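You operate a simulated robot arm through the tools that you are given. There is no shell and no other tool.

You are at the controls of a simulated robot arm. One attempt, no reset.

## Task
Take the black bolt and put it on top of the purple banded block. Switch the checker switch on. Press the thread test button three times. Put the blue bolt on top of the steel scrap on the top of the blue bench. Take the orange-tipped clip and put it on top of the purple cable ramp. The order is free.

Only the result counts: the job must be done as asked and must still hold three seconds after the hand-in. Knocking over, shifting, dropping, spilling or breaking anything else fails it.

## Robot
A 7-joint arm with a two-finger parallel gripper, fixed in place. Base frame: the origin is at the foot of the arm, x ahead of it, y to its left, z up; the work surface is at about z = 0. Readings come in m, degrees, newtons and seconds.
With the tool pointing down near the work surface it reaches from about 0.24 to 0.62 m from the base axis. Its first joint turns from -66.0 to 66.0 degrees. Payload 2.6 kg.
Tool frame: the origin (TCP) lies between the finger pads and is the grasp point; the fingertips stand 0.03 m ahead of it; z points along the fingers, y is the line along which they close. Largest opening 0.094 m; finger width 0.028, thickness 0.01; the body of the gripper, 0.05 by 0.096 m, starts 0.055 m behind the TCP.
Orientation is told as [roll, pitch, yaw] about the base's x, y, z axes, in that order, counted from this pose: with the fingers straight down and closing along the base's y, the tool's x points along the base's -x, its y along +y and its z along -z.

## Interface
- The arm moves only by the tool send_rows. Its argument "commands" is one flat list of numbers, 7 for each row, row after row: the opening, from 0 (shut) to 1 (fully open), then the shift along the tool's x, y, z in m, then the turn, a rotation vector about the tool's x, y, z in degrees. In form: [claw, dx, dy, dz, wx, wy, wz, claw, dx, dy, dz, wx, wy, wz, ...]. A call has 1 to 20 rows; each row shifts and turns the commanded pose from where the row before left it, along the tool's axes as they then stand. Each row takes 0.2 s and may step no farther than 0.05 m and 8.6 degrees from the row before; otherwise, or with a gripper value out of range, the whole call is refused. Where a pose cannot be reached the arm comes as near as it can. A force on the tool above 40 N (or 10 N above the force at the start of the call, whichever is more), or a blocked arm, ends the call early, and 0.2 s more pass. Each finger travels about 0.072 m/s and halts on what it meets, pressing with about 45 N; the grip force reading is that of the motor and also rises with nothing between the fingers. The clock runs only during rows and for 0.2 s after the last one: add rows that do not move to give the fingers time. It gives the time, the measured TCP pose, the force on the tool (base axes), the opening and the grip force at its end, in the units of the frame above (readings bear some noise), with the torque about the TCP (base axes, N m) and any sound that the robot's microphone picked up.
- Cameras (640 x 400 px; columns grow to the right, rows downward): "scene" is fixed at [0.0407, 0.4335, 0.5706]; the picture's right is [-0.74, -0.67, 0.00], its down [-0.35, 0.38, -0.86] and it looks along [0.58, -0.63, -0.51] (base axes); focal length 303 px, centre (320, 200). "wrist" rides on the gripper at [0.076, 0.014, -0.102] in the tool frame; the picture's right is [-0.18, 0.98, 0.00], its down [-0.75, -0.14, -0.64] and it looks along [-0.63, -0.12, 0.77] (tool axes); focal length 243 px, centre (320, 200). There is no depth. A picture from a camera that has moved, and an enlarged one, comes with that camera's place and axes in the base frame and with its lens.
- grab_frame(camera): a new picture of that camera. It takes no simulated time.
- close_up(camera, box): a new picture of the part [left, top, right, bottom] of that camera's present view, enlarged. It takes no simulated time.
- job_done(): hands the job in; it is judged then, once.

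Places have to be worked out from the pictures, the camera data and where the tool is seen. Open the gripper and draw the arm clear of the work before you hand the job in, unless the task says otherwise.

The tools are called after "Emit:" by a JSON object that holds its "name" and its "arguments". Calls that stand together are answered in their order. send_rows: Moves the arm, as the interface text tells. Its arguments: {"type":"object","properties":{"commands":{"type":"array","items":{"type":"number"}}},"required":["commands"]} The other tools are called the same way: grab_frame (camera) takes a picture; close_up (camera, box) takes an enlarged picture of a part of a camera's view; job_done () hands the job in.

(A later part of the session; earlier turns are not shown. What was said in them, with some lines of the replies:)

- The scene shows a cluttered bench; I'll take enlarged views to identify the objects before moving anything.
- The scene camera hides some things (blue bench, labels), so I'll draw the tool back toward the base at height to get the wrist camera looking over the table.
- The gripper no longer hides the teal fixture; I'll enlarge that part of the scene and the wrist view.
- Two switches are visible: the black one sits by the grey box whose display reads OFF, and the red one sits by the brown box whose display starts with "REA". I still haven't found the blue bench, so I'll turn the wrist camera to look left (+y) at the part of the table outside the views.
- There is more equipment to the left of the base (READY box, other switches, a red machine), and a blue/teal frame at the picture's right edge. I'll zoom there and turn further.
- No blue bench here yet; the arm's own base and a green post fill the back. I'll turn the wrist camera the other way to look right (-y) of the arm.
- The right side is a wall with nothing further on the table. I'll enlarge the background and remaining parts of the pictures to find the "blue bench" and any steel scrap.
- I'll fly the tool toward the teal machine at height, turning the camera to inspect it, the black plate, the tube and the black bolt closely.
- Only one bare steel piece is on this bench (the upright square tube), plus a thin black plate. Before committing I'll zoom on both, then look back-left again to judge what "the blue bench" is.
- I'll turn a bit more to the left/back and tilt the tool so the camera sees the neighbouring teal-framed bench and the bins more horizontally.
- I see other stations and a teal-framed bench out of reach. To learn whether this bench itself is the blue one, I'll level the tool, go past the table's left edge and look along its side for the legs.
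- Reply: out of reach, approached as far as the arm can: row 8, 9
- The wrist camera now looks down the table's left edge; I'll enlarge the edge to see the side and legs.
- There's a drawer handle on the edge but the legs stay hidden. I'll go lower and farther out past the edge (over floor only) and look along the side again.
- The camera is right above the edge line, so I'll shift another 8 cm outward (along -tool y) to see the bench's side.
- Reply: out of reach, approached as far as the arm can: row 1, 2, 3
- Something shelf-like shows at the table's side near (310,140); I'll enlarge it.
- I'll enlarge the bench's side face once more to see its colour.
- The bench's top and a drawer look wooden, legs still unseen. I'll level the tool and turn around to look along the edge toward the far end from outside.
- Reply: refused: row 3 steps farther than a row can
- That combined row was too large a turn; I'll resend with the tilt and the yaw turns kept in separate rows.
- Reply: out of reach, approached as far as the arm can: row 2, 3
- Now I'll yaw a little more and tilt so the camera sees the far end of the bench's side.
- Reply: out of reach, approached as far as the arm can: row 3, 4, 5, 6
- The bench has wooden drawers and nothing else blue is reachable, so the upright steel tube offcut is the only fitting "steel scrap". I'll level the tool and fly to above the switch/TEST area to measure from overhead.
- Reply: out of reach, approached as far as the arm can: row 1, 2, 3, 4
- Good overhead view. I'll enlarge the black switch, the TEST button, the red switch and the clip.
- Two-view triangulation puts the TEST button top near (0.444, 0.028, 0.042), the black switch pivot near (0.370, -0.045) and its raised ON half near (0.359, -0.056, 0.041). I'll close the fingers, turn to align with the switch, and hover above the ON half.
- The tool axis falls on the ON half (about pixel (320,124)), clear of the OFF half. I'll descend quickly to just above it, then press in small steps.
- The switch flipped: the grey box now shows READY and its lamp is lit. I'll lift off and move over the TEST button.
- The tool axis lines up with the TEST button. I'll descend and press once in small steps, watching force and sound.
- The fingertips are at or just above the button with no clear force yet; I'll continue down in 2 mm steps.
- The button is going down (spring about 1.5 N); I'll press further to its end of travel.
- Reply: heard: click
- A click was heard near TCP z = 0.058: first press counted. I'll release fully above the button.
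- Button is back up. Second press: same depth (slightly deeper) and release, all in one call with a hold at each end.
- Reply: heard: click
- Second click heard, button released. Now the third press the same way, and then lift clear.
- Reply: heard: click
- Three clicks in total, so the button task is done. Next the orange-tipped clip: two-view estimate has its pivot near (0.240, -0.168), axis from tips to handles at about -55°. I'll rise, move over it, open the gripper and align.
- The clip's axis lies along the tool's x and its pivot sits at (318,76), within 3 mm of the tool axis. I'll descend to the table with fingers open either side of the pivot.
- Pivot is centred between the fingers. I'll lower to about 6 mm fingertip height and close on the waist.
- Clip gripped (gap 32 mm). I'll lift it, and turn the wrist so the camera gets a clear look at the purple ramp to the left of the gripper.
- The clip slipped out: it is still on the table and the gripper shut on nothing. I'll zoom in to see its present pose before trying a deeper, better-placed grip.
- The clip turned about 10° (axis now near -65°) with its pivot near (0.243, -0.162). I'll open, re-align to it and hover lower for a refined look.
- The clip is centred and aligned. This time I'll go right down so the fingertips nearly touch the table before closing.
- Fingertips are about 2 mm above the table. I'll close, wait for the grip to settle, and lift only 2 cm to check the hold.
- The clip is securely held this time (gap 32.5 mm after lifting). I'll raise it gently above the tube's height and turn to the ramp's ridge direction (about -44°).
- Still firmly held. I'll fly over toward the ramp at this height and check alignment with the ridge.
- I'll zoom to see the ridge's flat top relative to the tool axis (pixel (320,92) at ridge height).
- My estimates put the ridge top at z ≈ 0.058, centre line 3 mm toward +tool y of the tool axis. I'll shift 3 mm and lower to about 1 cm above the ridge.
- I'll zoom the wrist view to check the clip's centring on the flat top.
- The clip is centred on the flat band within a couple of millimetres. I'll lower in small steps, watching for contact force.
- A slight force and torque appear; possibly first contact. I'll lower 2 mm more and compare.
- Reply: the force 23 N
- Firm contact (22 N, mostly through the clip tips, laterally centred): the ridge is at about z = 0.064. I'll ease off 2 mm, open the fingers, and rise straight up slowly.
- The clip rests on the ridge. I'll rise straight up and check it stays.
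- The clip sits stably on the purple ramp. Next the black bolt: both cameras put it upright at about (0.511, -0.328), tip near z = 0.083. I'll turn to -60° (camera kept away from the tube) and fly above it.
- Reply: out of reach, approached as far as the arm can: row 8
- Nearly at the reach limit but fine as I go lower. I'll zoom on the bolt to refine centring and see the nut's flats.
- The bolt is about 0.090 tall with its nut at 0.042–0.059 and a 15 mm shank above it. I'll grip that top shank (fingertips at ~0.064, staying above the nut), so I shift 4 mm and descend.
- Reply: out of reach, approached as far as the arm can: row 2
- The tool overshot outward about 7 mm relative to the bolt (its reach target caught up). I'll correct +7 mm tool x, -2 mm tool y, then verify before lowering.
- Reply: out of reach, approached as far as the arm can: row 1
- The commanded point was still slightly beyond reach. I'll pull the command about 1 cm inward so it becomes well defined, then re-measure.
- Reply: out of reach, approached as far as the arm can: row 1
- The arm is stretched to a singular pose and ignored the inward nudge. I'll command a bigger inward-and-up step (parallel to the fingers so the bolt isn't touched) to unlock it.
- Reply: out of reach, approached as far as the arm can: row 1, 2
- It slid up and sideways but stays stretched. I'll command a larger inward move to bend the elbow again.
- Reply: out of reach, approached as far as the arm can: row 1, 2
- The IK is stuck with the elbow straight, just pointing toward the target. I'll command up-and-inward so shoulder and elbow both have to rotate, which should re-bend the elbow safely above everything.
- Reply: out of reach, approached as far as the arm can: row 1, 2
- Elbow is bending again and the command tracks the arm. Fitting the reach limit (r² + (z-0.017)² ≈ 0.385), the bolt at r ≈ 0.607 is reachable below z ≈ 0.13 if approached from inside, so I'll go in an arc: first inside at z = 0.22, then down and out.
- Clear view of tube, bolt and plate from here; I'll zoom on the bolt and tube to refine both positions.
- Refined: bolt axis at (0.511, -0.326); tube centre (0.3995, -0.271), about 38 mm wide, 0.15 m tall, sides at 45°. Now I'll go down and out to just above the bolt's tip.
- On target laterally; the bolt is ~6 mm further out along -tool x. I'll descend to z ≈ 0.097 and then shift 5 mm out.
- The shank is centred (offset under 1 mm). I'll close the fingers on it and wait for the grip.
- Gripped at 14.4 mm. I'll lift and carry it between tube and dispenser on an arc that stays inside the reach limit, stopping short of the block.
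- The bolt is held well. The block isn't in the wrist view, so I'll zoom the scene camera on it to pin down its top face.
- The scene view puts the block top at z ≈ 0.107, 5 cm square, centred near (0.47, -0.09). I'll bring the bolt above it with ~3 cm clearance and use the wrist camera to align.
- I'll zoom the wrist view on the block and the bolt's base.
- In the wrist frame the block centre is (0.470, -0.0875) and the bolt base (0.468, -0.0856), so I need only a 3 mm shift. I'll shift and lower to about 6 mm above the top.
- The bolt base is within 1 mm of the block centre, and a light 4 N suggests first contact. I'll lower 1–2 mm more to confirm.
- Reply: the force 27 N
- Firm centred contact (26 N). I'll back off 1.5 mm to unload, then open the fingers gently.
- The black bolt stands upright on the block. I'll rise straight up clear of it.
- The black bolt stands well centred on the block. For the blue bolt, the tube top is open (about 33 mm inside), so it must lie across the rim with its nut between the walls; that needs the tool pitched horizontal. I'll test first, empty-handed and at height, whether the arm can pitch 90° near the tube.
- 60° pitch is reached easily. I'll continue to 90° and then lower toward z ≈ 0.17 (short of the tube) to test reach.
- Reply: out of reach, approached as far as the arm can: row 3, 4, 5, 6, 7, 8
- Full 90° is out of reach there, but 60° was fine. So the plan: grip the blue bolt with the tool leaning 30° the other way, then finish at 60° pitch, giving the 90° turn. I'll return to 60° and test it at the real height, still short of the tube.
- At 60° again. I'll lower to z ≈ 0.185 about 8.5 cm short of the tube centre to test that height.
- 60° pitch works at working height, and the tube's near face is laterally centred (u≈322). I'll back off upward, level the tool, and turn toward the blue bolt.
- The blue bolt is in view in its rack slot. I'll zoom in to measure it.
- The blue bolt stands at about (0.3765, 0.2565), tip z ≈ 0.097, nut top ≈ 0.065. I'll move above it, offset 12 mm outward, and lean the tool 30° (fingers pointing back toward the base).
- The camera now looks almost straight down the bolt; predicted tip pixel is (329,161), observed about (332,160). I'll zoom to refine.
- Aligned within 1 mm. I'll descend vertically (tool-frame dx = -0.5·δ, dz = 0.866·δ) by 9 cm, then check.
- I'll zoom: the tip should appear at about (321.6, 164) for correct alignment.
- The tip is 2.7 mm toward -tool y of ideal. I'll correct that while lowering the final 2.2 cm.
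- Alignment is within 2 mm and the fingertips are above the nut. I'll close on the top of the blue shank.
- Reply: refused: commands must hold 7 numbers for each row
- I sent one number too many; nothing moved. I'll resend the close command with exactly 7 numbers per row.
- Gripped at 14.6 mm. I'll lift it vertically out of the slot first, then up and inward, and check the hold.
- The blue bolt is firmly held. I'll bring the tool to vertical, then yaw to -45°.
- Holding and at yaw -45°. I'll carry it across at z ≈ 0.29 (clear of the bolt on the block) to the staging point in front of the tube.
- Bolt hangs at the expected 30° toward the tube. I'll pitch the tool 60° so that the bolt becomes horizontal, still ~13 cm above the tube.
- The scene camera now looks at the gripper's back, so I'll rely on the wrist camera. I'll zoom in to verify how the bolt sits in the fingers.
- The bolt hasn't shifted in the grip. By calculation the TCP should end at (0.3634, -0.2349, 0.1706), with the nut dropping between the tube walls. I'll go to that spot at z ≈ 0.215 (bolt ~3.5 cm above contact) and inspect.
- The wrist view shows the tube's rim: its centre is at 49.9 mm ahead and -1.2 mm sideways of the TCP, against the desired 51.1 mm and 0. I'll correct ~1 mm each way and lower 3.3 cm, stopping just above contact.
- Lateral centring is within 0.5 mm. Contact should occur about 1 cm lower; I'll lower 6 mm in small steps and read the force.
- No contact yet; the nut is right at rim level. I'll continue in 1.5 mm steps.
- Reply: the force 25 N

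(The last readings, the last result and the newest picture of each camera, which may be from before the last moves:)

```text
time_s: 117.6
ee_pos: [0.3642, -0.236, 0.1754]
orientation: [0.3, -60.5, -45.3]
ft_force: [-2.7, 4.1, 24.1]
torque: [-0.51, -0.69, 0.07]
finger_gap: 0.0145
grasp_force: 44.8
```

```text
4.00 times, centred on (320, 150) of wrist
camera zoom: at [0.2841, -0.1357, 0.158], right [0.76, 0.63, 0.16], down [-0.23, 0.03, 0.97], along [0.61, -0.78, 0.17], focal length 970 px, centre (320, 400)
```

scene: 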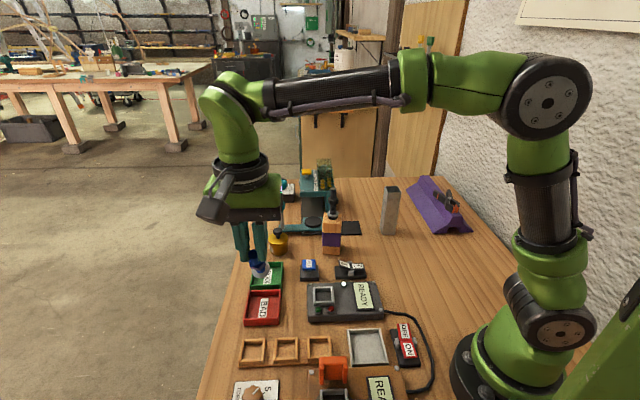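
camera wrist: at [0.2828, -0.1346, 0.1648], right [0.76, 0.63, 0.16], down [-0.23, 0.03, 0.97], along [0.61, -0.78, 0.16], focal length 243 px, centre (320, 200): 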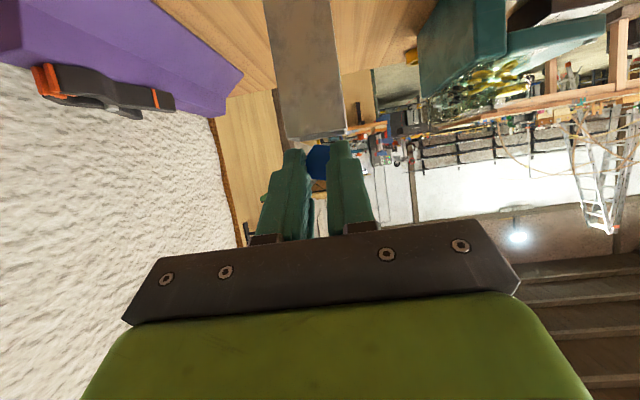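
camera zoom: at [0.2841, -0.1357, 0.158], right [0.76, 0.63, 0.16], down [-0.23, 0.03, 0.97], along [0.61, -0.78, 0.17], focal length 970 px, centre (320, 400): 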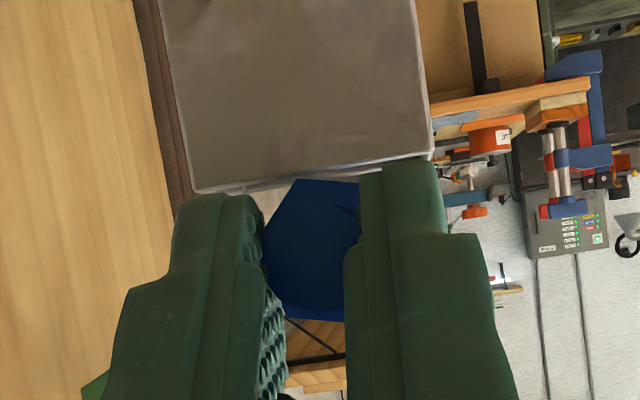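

Contact came with the nut's underside right at rim level (contact point ~42 mm ahead of TCP), so the nut isn't dropping in. I'll back off 4 mm, shift 5 mm outward, and lower again to learn whether the nut was catching the near wall.

Emit:
{"name": "send_rows", "arguments": {"commands": [0, -0.0035, 0, -0.002, 0, 0, 0, 0, -0.0025, 0, 0.0043, 0, 0, 0, 0, 0, 0, 0, 0, 0, 0]}}

Emit:
{"name": "close_up", "arguments": {"camera": "wrist", "box": [260, 100, 380, 200]}}

```text
time_s: 118.4
ee_pos: [0.3654, -0.238, 0.1752]
orientation: [0.0, -60.0, -45.0]
ft_force: [-3.6, 1.7, 15.8]
torque: [-0.35, -0.43, -0.04]
finger_gap: 0.0149
grasp_force: 44.7
```

```text
4.00 times, centred on (320, 150) of wrist
camera zoom: at [0.2867, -0.1381, 0.1599], right [0.76, 0.63, 0.16], down [-0.23, 0.03, 0.97], along [0.61, -0.78, 0.16], focal length 970 px, centre (320, 400)
```

zoom: 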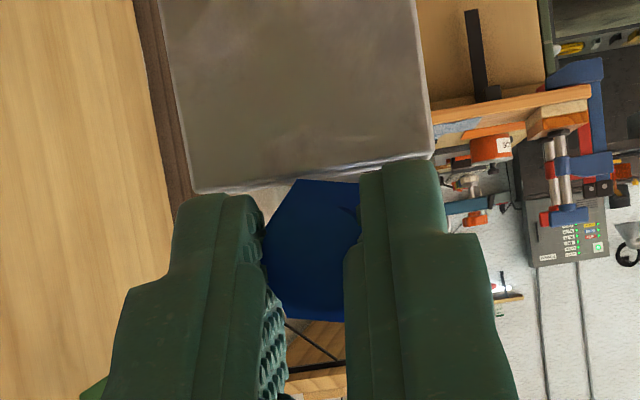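

There's still force, so contact hasn't broken. I'll raise 1 cm straight up to free it and check that neither the tube nor the bolt's grip has shifted.

Emit:
{"name": "send_rows", "arguments": {"commands": [0, -0.0043, 0, -0.0025, 0, 0, 0, 0, -0.0043, 0, -0.0025, 0, 0, 0, 0, 0, 0, 0, 0, 0, 0]}}

Emit:
{"name": "close_up", "arguments": {"camera": "wrist", "box": [260, 90, 380, 190]}}

Emit:
{"name": "close_up", "arguments": {"camera": "scene", "box": [370, 150, 434, 240]}}

```text
time_s: 119.2
ee_pos: [0.3654, -0.2386, 0.1851]
orientation: [-0.1, -60.0, -44.9]
ft_force: [0.2, 0.0, -1.8]
torque: [0.09, 0.09, -0.02]
finger_gap: 0.0145
grasp_force: 45.2
```

```text
4.00 times, centred on (320, 140) of wrist
camera zoom: at [0.2865, -0.1379, 0.1703], right [0.76, 0.63, 0.16], down [-0.22, 0.03, 0.97], along [0.61, -0.78, 0.16], focal length 970 px, centre (320, 440)
```

zoom: 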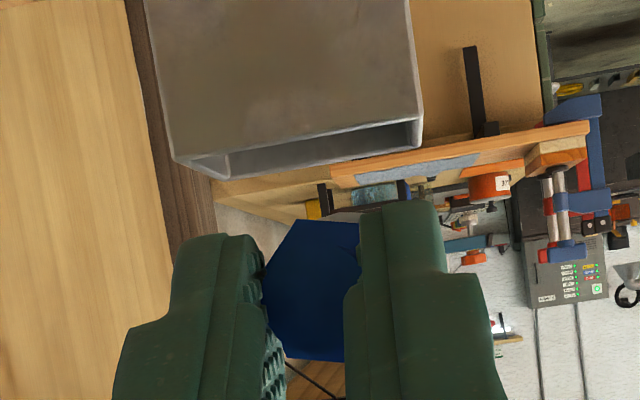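

```text
4.44 times, centred on (402, 195) of scene
camera zoom: at [0.0407, 0.4335, 0.5707], right [-0.74, -0.67, 0.0], down [-0.35, 0.38, -0.86], along [0.58, -0.63, -0.51], focal length 1348 px, centre (-44, 222)
```

zoom: 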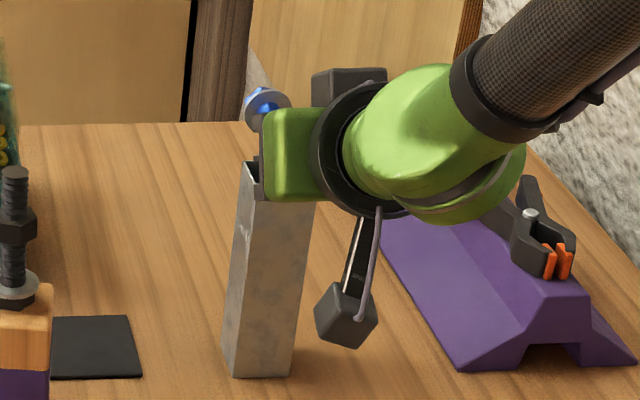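

Tube and grip are unchanged. From here the nut should be well between the walls, so lowering again tells me if the opening is real: contact at z ≈ 0.175 would mean the top acts as closed, 0.171 that the nut fits inside.

Emit:
{"name": "send_rows", "arguments": {"commands": [0, 0.0043, 0, 0.0025, 0, 0, 0, 0, 0.0026, 0, 0.0015, 0, 0, 0, 0, 0, 0, 0, 0, 0, 0]}}

Emit:
{"name": "send_rows", "arguments": {"commands": [0, 0.0009, 0, 0.0005, 0, 0, 0, 0, 0, 0, 0, 0, 0, 0]}}

Emit:
{"name": "send_rows", "arguments": {"commands": [0, 0.0009, 0, 0.0005, 0, 0, 0, 0, 0, 0, 0, 0, 0, 0]}}

```text
time_s: 120.0
ee_pos: [0.3652, -0.2384, 0.177]
orientation: [0.0, -60.0, -45.0]
ft_force: [0.4, 0.1, -1.7]
torque: [0.05, 0.07, 0.04]
finger_gap: 0.0144
grasp_force: 45.1
```

```text
time_s: 120.6
ee_pos: [0.3678, -0.2385, 0.1774]
orientation: [0.0, -59.9, -45.0]
ft_force: [0.3, 0.0, -2.8]
torque: [0.09, 0.08, -0.02]
finger_gap: 0.0146
grasp_force: 44.8
```

```text
time_s: 121.2
ee_pos: [0.3657, -0.2389, 0.1754]
orientation: [0.0, -60.0, -45.0]
ft_force: [-0.3, 0.5, -2.0]
torque: [0.11, 0.08, 0.01]
finger_gap: 0.0146
grasp_force: 45.4
```

Still free at z ≈ 0.175; I'll continue in 1 mm steps.

Emit:
{"name": "send_rows", "arguments": {"commands": [0, 0.0009, 0, 0.0005, 0, 0, 0, 0, 0, 0, 0, 0, 0, 0]}}

Emit:
{"name": "send_rows", "arguments": {"commands": [0, 0.0009, 0, 0.0005, 0, 0, 0, 0, 0, 0, 0, 0, 0, 0]}}

Emit:
{"name": "close_up", "arguments": {"camera": "wrist", "box": [260, 100, 380, 200]}}

```text
time_s: 121.8
ee_pos: [0.3664, -0.2387, 0.1753]
orientation: [-0.1, -59.9, -45.0]
ft_force: [-0.6, -0.1, -1.4]
torque: [0.11, 0.09, 0.0]
finger_gap: 0.0143
grasp_force: 45.0
```

```text
time_s: 122.4
ee_pos: [0.3667, -0.2378, 0.1739]
orientation: [0.1, -60.2, -45.0]
ft_force: [-0.6, 1.5, 7.6]
torque: [-0.11, -0.17, 0.04]
finger_gap: 0.0144
grasp_force: 45.5
```

```text
4.00 times, centred on (320, 150) of wrist
camera zoom: at [0.2864, -0.1381, 0.1587], right [0.76, 0.63, 0.16], down [-0.23, 0.03, 0.97], along [0.61, -0.78, 0.17], focal length 970 px, centre (320, 400)
```

zoom: 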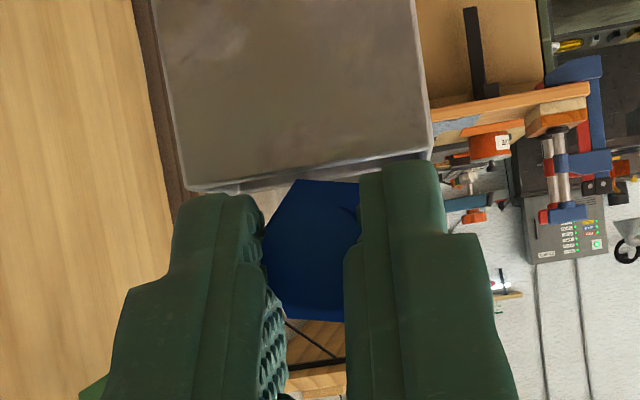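

Contact again begins at z ≈ 0.174 with the nut's underside at rim level, regardless of position, and the contact point moves with the bolt: the tube's top behaves as a closed surface. So standing the bolt upright on it is the better option, and I can test that safely while still gripping. I'll lift away and level the tool.

Emit:
{"name": "send_rows", "arguments": {"commands": [0, -0.0173, 0, -0.01, 0, 0, 0, 0, -0.0346, 0, -0.02, 0, 0, 0, 0, -0.0346, 0, -0.02, 0, 0, 0, 0, -0.0173, 0, -0.01, 0, 0, 0, 0, 0, 0, 0, 0, 8, 0, 0, 0, 0, 0, 0, 8, 0, 0, 0, 0, 0, 0, 8, 0, 0, 0, 0, 0, 0, 8, 0, 0, 0, 0, 0, 0, 8, 0, 0, 0, 0, 0, 0, 8, 0, 0, 0, 0, 0, 0, 8, 0, 0, 0, 0, 0, 0, 4, 0, 0, 0, 0, 0, 0, 0, 0]}}

Emit:
{"name": "grab_frame", "arguments": {"camera": "scene"}}

Emit:
{"name": "grab_frame", "arguments": {"camera": "wrist"}}

```text
time_s: 125.2
ee_pos: [0.3661, -0.24, 0.2944]
orientation: [0.1, 0.0, -45.0]
ft_force: [-0.4, 0.5, -1.7]
torque: [0.06, 0.03, 0.0]
finger_gap: 0.0145
grasp_force: 45.1
```

```text
taken
```

scene: 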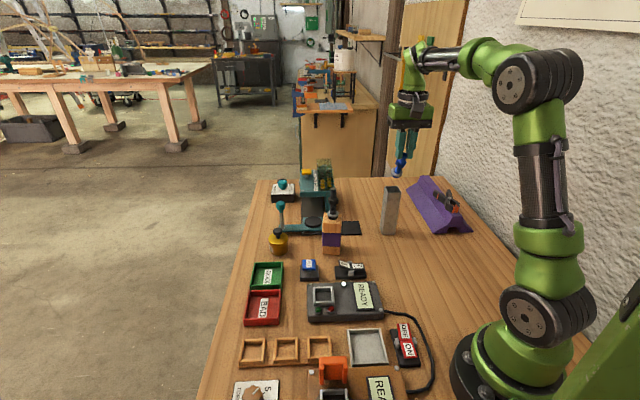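

```text
taken
camera wrist: at [0.3222, -0.1742, 0.3959], right [0.82, 0.57, 0.0], down [0.43, -0.63, 0.64], along [0.36, -0.53, -0.77], focal length 243 px, centre (320, 200)
```

wrist: 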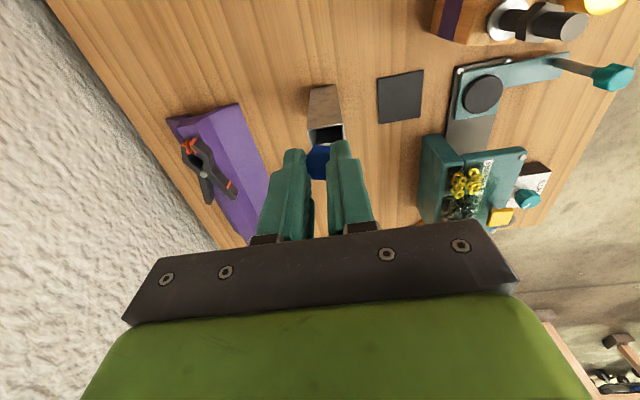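

Bolt still held, tube undisturbed. I'll yaw to +26° (so the lean goes mostly sideways, within reach) and lean 30° to bring the bolt upright.

Emit:
{"name": "send_rows", "arguments": {"commands": [0, 0, 0, 0, 0, 0, -8.5, 0, 0, 0, 0, 0, 0, -8.5, 0, 0, 0, 0, 0, 0, -8.5, 0, 0, 0, 0, 0, 0, -8.5, 0, 0, 0, 0, 0, 0, -8.5, 0, 0, 0, 0, 0, 0, -8.5, 0, 0, 0, 0, 0, 0, -8.5, 0, 0, 0, 0, 0, 0, -8.5, 0, 0, 0, 0, 0, 0, -3, 0, 0, 0, 0, 0, 8, 0, 0, 0, 0, 0, 0, 8, 0, 0, 0, 0, 0, 0, 8, 0, 0, 0, 0, 0, 0, 6, 0, 0, 0, 0, 0, 0, 0, 0]}}

Emit:
{"name": "grab_frame", "arguments": {"camera": "wrist"}}

Emit:
{"name": "grab_frame", "arguments": {"camera": "scene"}}

```text
time_s: 128.2
ee_pos: [0.3653, -0.2386, 0.2939]
orientation: [0.0, 30.0, 26.0]
ft_force: [0.1, 0.8, -2.5]
torque: [0.04, -0.04, 0.02]
finger_gap: 0.0146
grasp_force: 44.6
```

```text
taken
camera wrist: at [0.3466, -0.2316, 0.4199], right [-0.29, 0.95, -0.09], down [0.94, 0.3, 0.18], along [0.2, -0.04, -0.98], focal length 243 px, centre (320, 200)
```

wrist: 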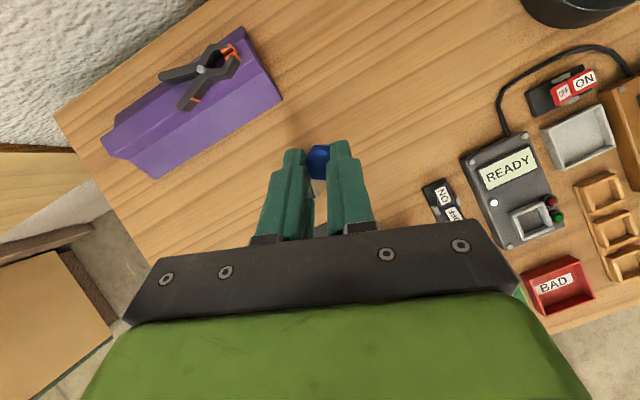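

```text
taken
```

scene: 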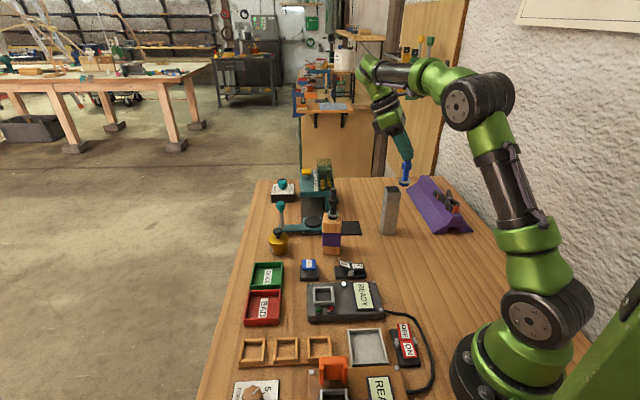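

The bolt now hangs upright and the scene camera has a clear side view. I'll move it over the tube's top with about 25 mm clearance.

Emit:
{"name": "send_rows", "arguments": {"commands": [0, -0.0117, -0.0147, 0.0006, 0, 0, 0, 0, -0.0117, -0.0147, 0.0006, 0, 0, 0, 0, -0.0117, -0.0148, 0.0005, 0, 0, 0, 0, 0, 0, 0, 0, 0, 0, 0, 0, 0, 0, 0, 0, 0]}}

Emit:
{"name": "grab_frame", "arguments": {"camera": "wrist"}}

Emit:
{"name": "close_up", "arguments": {"camera": "scene", "box": [360, 130, 432, 240]}}

Emit:
{"name": "close_up", "arguments": {"camera": "wrist", "box": [270, 100, 370, 200]}}

```text
time_s: 129.4
ee_pos: [0.4108, -0.2632, 0.2769]
orientation: [0.1, 30.0, 26.0]
ft_force: [0.1, 0.7, -1.8]
torque: [0.02, -0.04, 0.0]
finger_gap: 0.0143
grasp_force: 45.2
```

```text
taken
camera wrist: at [0.3911, -0.2566, 0.402], right [-0.29, 0.95, -0.09], down [0.94, 0.3, 0.18], along [0.2, -0.03, -0.98], focal length 243 px, centre (320, 200)
```

wrist: 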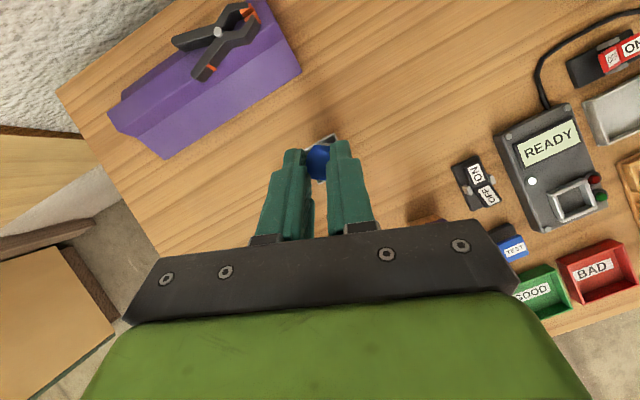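

```text
3.64 times, centred on (396, 185) of scene
camera zoom: at [0.0407, 0.4335, 0.5707], right [-0.74, -0.67, 0.0], down [-0.35, 0.38, -0.86], along [0.58, -0.63, -0.51], focal length 1103 px, centre (44, 254)
```

zoom: 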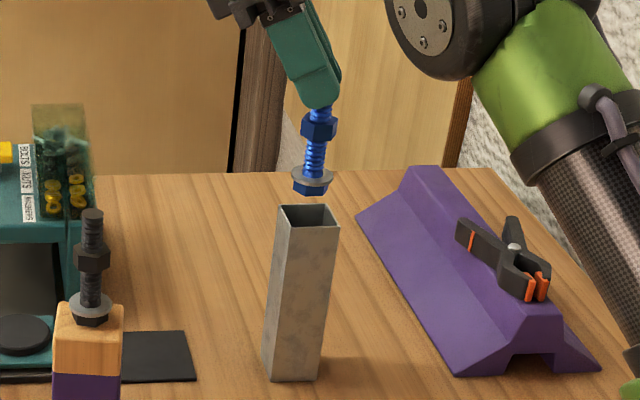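

```text
4.00 times, centred on (320, 150) of wrist
camera zoom: at [0.3911, -0.2566, 0.402], right [-0.29, 0.95, -0.09], down [0.94, 0.3, 0.18], along [0.2, -0.03, -0.98], focal length 970 px, centre (320, 400)
```

zoom: 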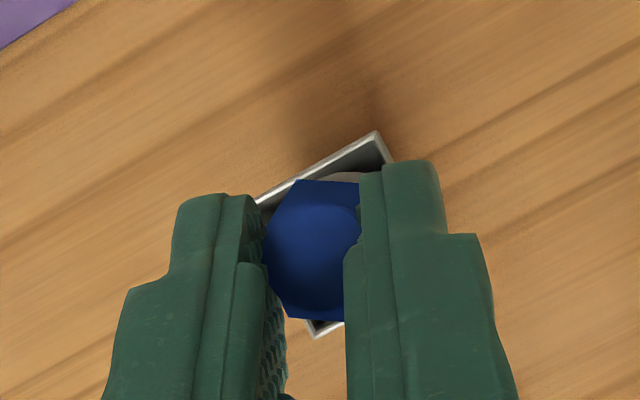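

From the rim corners, the tube centre is 1.8 mm inward and 3.3 mm to -tool y of the bolt axis. I'll correct that and lower ~18 mm, leaving under a centimetre.

Emit:
{"name": "send_rows", "arguments": {"commands": [0, -0.0037, -0.0016, 0.0082, 0, 0, 0, 0, -0.0037, -0.0017, 0.0083, 0, 0, 0, 0, 0, 0, 0, 0, 0, 0, 0, 0, 0, 0, 0, 0, 0]}}

Emit:
{"name": "close_up", "arguments": {"camera": "wrist", "box": [270, 100, 370, 200]}}

Emit:
{"name": "close_up", "arguments": {"camera": "scene", "box": [372, 160, 420, 220]}}

```text
time_s: 130.4
ee_pos: [0.4094, -0.267, 0.2567]
orientation: [0.0, 30.0, 25.9]
ft_force: [0.2, 0.5, -1.5]
torque: [0.01, 0.02, 0.01]
finger_gap: 0.0144
grasp_force: 45.1
```

```text
4.00 times, centred on (320, 150) of wrist
camera zoom: at [0.3906, -0.2609, 0.3823], right [-0.29, 0.95, -0.09], down [0.94, 0.3, 0.18], along [0.2, -0.03, -0.98], focal length 970 px, centre (320, 400)
```

zoom: 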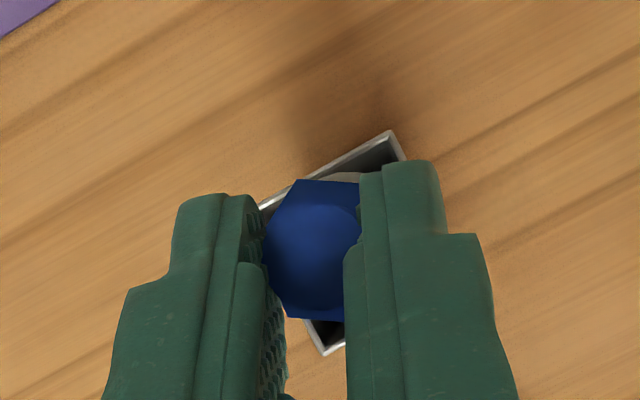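

```text
6.67 times, centred on (396, 190) of scene
camera zoom: at [0.0407, 0.4335, 0.5707], right [-0.74, -0.67, 0.0], down [-0.35, 0.38, -0.86], along [0.58, -0.63, -0.51], focal length 2022 px, centre (-187, 267)
```

zoom: 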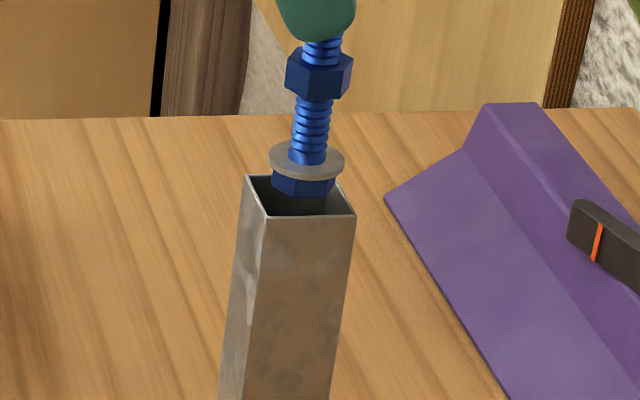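

Both cameras agree the bolt is centred over the tube within about 1 mm, with its head ~7 mm above the rim. I'll lower in small steps; contact at rim level will confirm the closed top.

Emit:
{"name": "send_rows", "arguments": {"commands": [0, -0.002, 0, 0.00346, 0, 0, 0, 0, 0, 0, 0, 0, 0, 0]}}

Emit:
{"name": "send_rows", "arguments": {"commands": [0, -0.0005, 0, 0.00087, 0, 0, 0, 0, 0, 0, 0, 0, 0, 0]}}

Emit:
{"name": "send_rows", "arguments": {"commands": [0, -0.0005, 0, 0.00087, 0, 0, 0, 0, 0, 0, 0, 0, 0, 0]}}

Emit:
{"name": "close_up", "arguments": {"camera": "scene", "box": [372, 160, 420, 220]}}

```text
time_s: 131.0
ee_pos: [0.4106, -0.2676, 0.2539]
orientation: [0.0, 30.0, 26.1]
ft_force: [0.4, 0.4, -1.9]
torque: [-0.01, -0.02, -0.04]
finger_gap: 0.0145
grasp_force: 45.3
```

```text
time_s: 131.6
ee_pos: [0.4111, -0.2684, 0.2526]
orientation: [0.1, 30.0, 26.0]
ft_force: [-0.2, 0.7, -2.2]
torque: [0.0, -0.03, 0.03]
finger_gap: 0.0145
grasp_force: 44.8
```

```text
time_s: 132.2
ee_pos: [0.4118, -0.2698, 0.2516]
orientation: [-0.1, 30.0, 25.9]
ft_force: [-1.0, 0.3, 4.3]
torque: [0.04, 0.27, -0.03]
finger_gap: 0.0144
grasp_force: 45.0
```

```text
6.67 times, centred on (396, 190) of scene
camera zoom: at [0.0406, 0.4335, 0.5706], right [-0.74, -0.67, 0.0], down [-0.35, 0.38, -0.86], along [0.58, -0.63, -0.51], focal length 2022 px, centre (-187, 267)
```

zoom: 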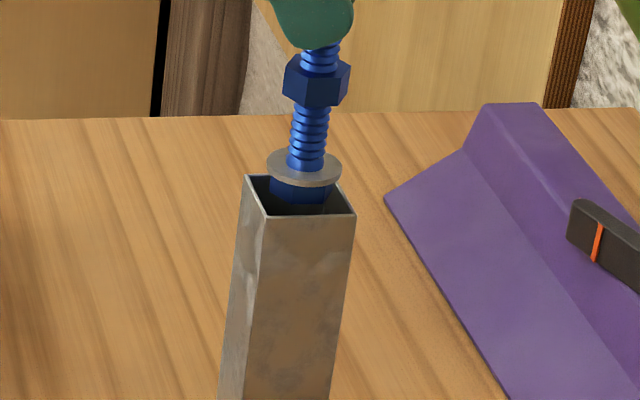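

Contact at exactly rim level: the top supports the bolt. I'll press 1 mm more to confirm it's a firm, centred support.

Emit:
{"name": "send_rows", "arguments": {"commands": [0, -0.0005, 0, 0.00087, 0, 0, 0, 0, 0, 0, 0, 0, 0, 0]}}

Emit:
{"name": "close_up", "arguments": {"camera": "scene", "box": [380, 172, 412, 212]}}

Emit:
{"name": "close_up", "arguments": {"camera": "wrist", "box": [270, 100, 370, 200]}}

```text
time_s: 132.8
ee_pos: [0.4117, -0.2703, 0.2526]
orientation: [0.0, 30.0, 25.9]
ft_force: [-1.9, 1.2, 9.9]
torque: [0.05, 0.32, -0.01]
finger_gap: 0.0146
grasp_force: 44.5
```

```text
10.00 times, centred on (396, 192) of scene
camera zoom: at [0.0406, 0.4335, 0.5706], right [-0.74, -0.67, 0.0], down [-0.35, 0.38, -0.86], along [0.58, -0.63, -0.51], focal length 3032 px, centre (-440, 280)
```

zoom: 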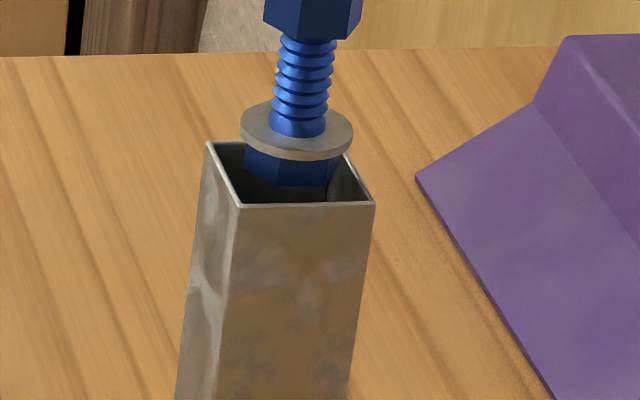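

```text
4.00 times, centred on (320, 150) of wrist
camera zoom: at [0.3921, -0.2628, 0.3778], right [-0.29, 0.95, -0.09], down [0.94, 0.3, 0.18], along [0.2, -0.04, -0.98], focal length 970 px, centre (320, 400)
```

zoom: 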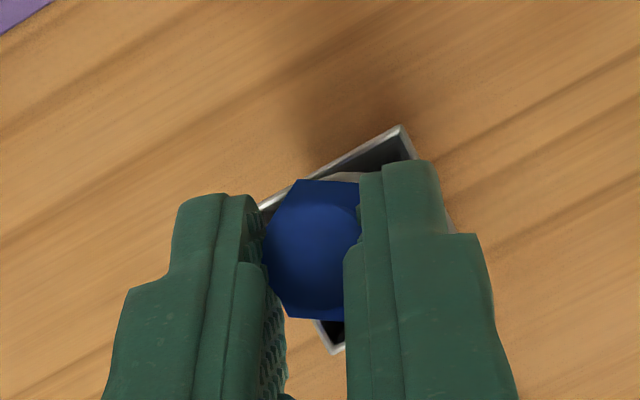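

Support is firm and centred under the bolt axis (contact torque matches). I'll unload half a millimetre, then open the fingers gently.

Emit:
{"name": "send_rows", "arguments": {"commands": [0, 0.0004, 0, -0.0007, 0, 0, 0, 0, 0, 0, 0, 0, 0, 0]}}

Emit:
{"name": "send_rows", "arguments": {"commands": [0.25, 0, 0, 0, 0, 0, 0, 0.25, 0, 0, 0, 0, 0, 0, 0.45, 0, 0, 0, 0, 0, 0, 0.6, 0, 0, 0, 0, 0, 0]}}

Emit:
{"name": "close_up", "arguments": {"camera": "scene", "box": [368, 140, 424, 220]}}

Emit:
{"name": "close_up", "arguments": {"camera": "wrist", "box": [250, 90, 390, 220]}}

```text
time_s: 133.4
ee_pos: [0.4115, -0.2689, 0.2522]
orientation: [-0.1, 30.0, 26.1]
ft_force: [1.7, 0.4, 9.8]
torque: [-0.03, -0.05, 0.03]
finger_gap: 0.0144
grasp_force: 45.2
```

```text
time_s: 134.4
ee_pos: [0.4109, -0.2692, 0.2511]
orientation: [0.0, 30.0, 26.1]
ft_force: [0.1, 1.0, -0.2]
torque: [0.04, -0.04, -0.03]
finger_gap: 0.0563
grasp_force: 0.0
```

```text
5.00 times, centred on (396, 180) of scene
camera zoom: at [0.0407, 0.4335, 0.5706], right [-0.74, -0.67, 0.0], down [-0.35, 0.38, -0.86], along [0.58, -0.63, -0.51], focal length 1516 px, centre (-60, 300)
```

zoom: 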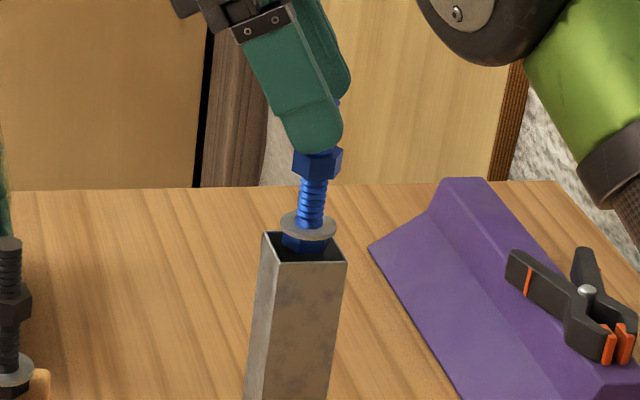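

```text
3.08 times, centred on (320, 155) of wrist
camera zoom: at [0.3916, -0.2628, 0.3774], right [-0.29, 0.95, -0.09], down [0.94, 0.3, 0.18], along [0.2, -0.03, -0.98], focal length 746 px, centre (320, 338)
```

zoom: 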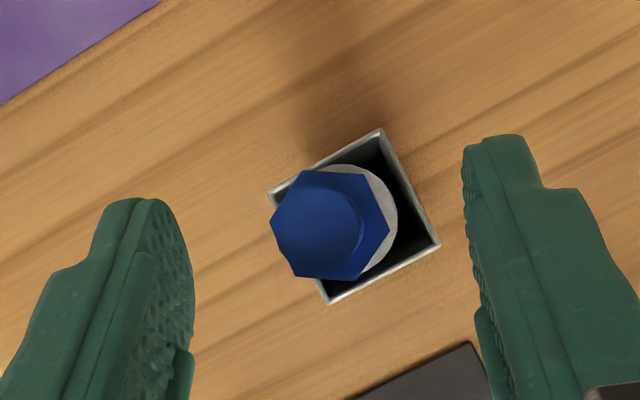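

The blue bolt stands upright on the tube about 2 mm off centre. I'll rise straight up slowly, 5 cm, to clear it.

Emit:
{"name": "send_rows", "arguments": {"commands": [0.6, 0.005, 0, -0.00866, 0, 0, 0, 0.6, 0.01, 0, -0.0173, 0, 0, 0, 0.6, 0.01, 0, -0.0173, 0, 0, 0, 0.6, 0, 0, 0, 0, 0, 0]}}

Emit:
{"name": "grab_frame", "arguments": {"camera": "scene"}}

Emit:
{"name": "close_up", "arguments": {"camera": "scene", "box": [360, 110, 432, 240]}}

```text
time_s: 135.4
ee_pos: [0.4114, -0.2684, 0.3003]
orientation: [0.1, 30.0, 26.0]
ft_force: [-0.4, -0.8, -0.3]
torque: [-0.01, -0.02, 0.02]
finger_gap: 0.0564
grasp_force: 0.0
```

```text
taken
```

scene: 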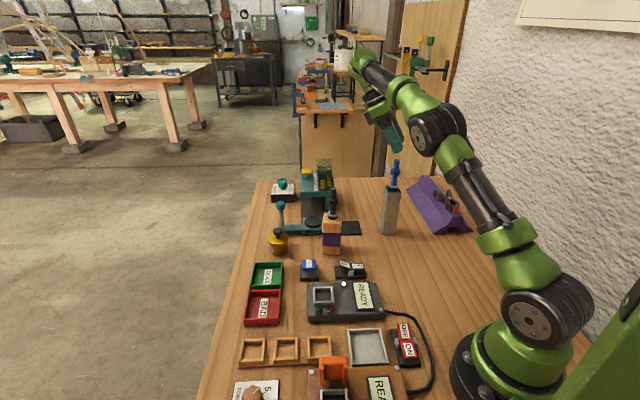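

```text
3.08 times, centred on (396, 175) of scene
camera zoom: at [0.0407, 0.4335, 0.5706], right [-0.74, -0.67, 0.0], down [-0.35, 0.38, -0.86], along [0.58, -0.63, -0.51], focal length 933 px, centre (86, 277)
```

zoom: 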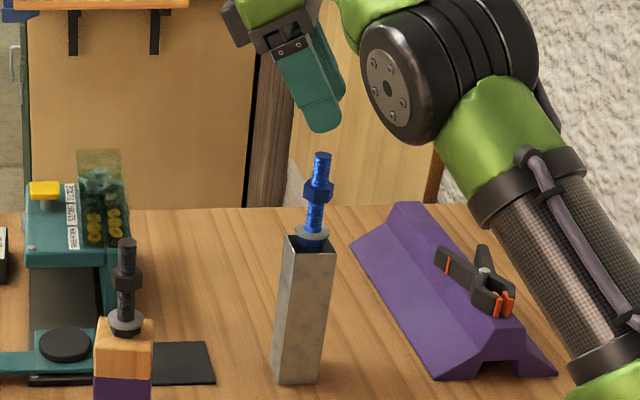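

Everything stands as placed. I'll withdraw the arm inward and up, level the tool, and park it clear of the work.

Emit:
{"name": "send_rows", "arguments": {"commands": [0.6, 0.0178, 0.0289, 0.0026, 0, 0, 0, 0.6, 0.0178, 0.0289, 0.0026, 0, 0, 0, 0.6, 0.0178, 0.0289, 0.0026, 0, 0, 0, 0.6, 0, 0, 0, 0, -8, 0, 0.6, 0, 0, 0, 0, -8, 0, 0.6, 0, 0, 0, 0, -8, 0, 0.6, 0, 0, 0, 0, -6, 0, 1, 0, 0, -0.03, 0, 0, 0, 1, 0, 0.02, -0.03, 0, 0, 0, 1, 0, 0.04, -0.02, 0, 0, 0, 1, 0, 0.04, 0, 0, 0, 0, 1, 0, 0, 0, 0, 0, 0]}}

Emit:
{"name": "grab_frame", "arguments": {"camera": "scene"}}

Emit:
{"name": "grab_frame", "arguments": {"camera": "wrist"}}

```text
time_s: 138.0
ee_pos: [0.2827, -0.1264, 0.4027]
orientation: [0.0, 0.0, 26.1]
ft_force: [0.8, -0.1, -0.6]
torque: [-0.01, -0.01, -0.02]
finger_gap: 0.094
grasp_force: 0.0
```

```text
taken
```

scene: 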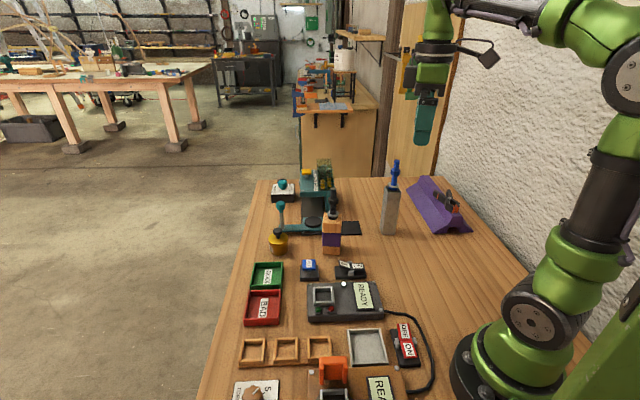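

```text
taken
camera wrist: at [0.2079, -0.1455, 0.5032], right [-0.27, 0.96, 0.0], down [0.74, 0.2, 0.64], along [0.62, 0.17, -0.77], focal length 243 px, centre (320, 200)
```

wrist: 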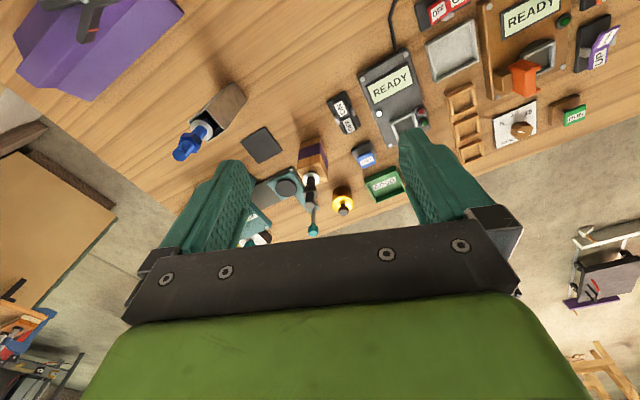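

All four placements/operations look right. Before handing in I want to double-check the identity of the "steel scrap" (tube versus the thin black plate), so I'll zoom in on both.

Emit:
{"name": "close_up", "arguments": {"camera": "wrist", "box": [160, 70, 300, 180]}}

Emit:
{"name": "close_up", "arguments": {"camera": "scene", "box": [320, 150, 416, 250]}}

Emit:
{"name": "close_up", "arguments": {"camera": "scene", "box": [340, 210, 364, 240]}}

```text
3.64 times, centred on (230, 125) of wrist
camera zoom: at [0.2079, -0.1455, 0.5032], right [-0.27, 0.96, 0.0], down [0.74, 0.2, 0.64], along [0.62, 0.17, -0.77], focal length 882 px, centre (647, 473)
```

zoom: 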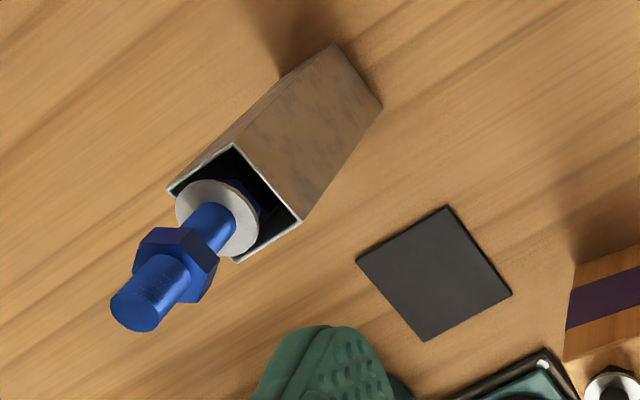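

```text
4.00 times, centred on (368, 200) of scene
camera zoom: at [0.0406, 0.4335, 0.5706], right [-0.74, -0.67, 0.0], down [-0.35, 0.38, -0.86], along [0.58, -0.63, -0.51], focal length 1213 px, centre (128, 200)
```

zoom: 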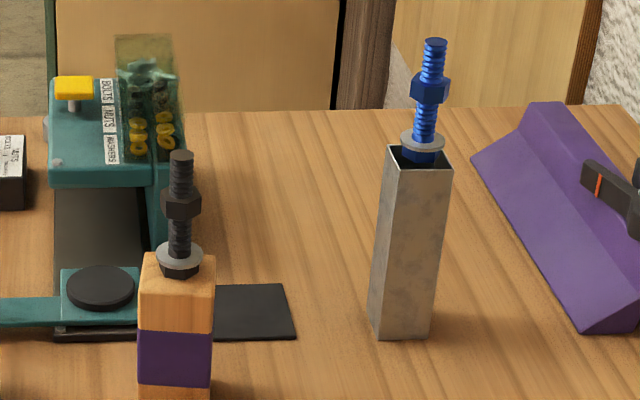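

```text
13.33 times, centred on (352, 225) of scene
camera zoom: at [0.0406, 0.4335, 0.5706], right [-0.74, -0.67, 0.0], down [-0.35, 0.38, -0.86], along [0.58, -0.63, -0.51], focal length 4043 px, centre (-107, -133)
```

zoom: 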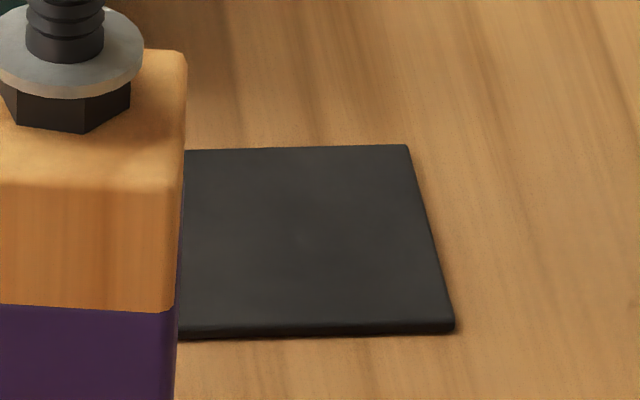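

The tube is plainly bare, patchy steel. The plate looks like a rubber pad, so the tube is the steel scrap. One doubt remains: I never found a bench that is clearly blue, but the tube is the only reachable steel piece that fits.

Current state:
- **Black bolt:** upright on the purple banded block.
- **Checker:** switch is on and its display reads READY.
- **TEST button:** pressed three times, with three clicks heard.
- **Blue bolt:** has stood steady on the tube for several seconds.
- **Clip:** resting on the purple cable ramp.

The gripper is open and the arm is clear, so I'm handing in.

Emit:
{"name": "job_done", "arguments": {}}

```text
The job is handed in.
```

I finished every part of the task and handed the job in, but I'm not certain about the blue bolt's target. No result came back with the hand-in.

- **Black bolt:** it stands upright in the middle of the purple banded block.
- **Checker switch:** it is on. I used the black switch beside the grey box, and that box's display changed from OFF to READY.
- **Thread test button:** I pressed the blue TEST button three times and heard one click for each press.
- **Blue bolt:** it stands upright on the square steel tube, about 2 mm off centre. The tube looks open at the top, but it held the bolt at rim level, and the bolt was still standing several seconds after I let go.
- **Orange-tipped clip:** it lies along the ridge of the purple cable ramp. It slipped out on my first lift and turned slightly on the table, but the second grip held.

**Doubt about the blue bolt:** I never found a bench that was clearly blue. I took the tube as the "steel scrap" because it was the only bare steel piece within reach. The thin black plate looked like a rubber pad. If you meant something else, that part is wrong.

I saw nothing else knocked over or moved. The gripper is open and the arm is parked clear of the work.
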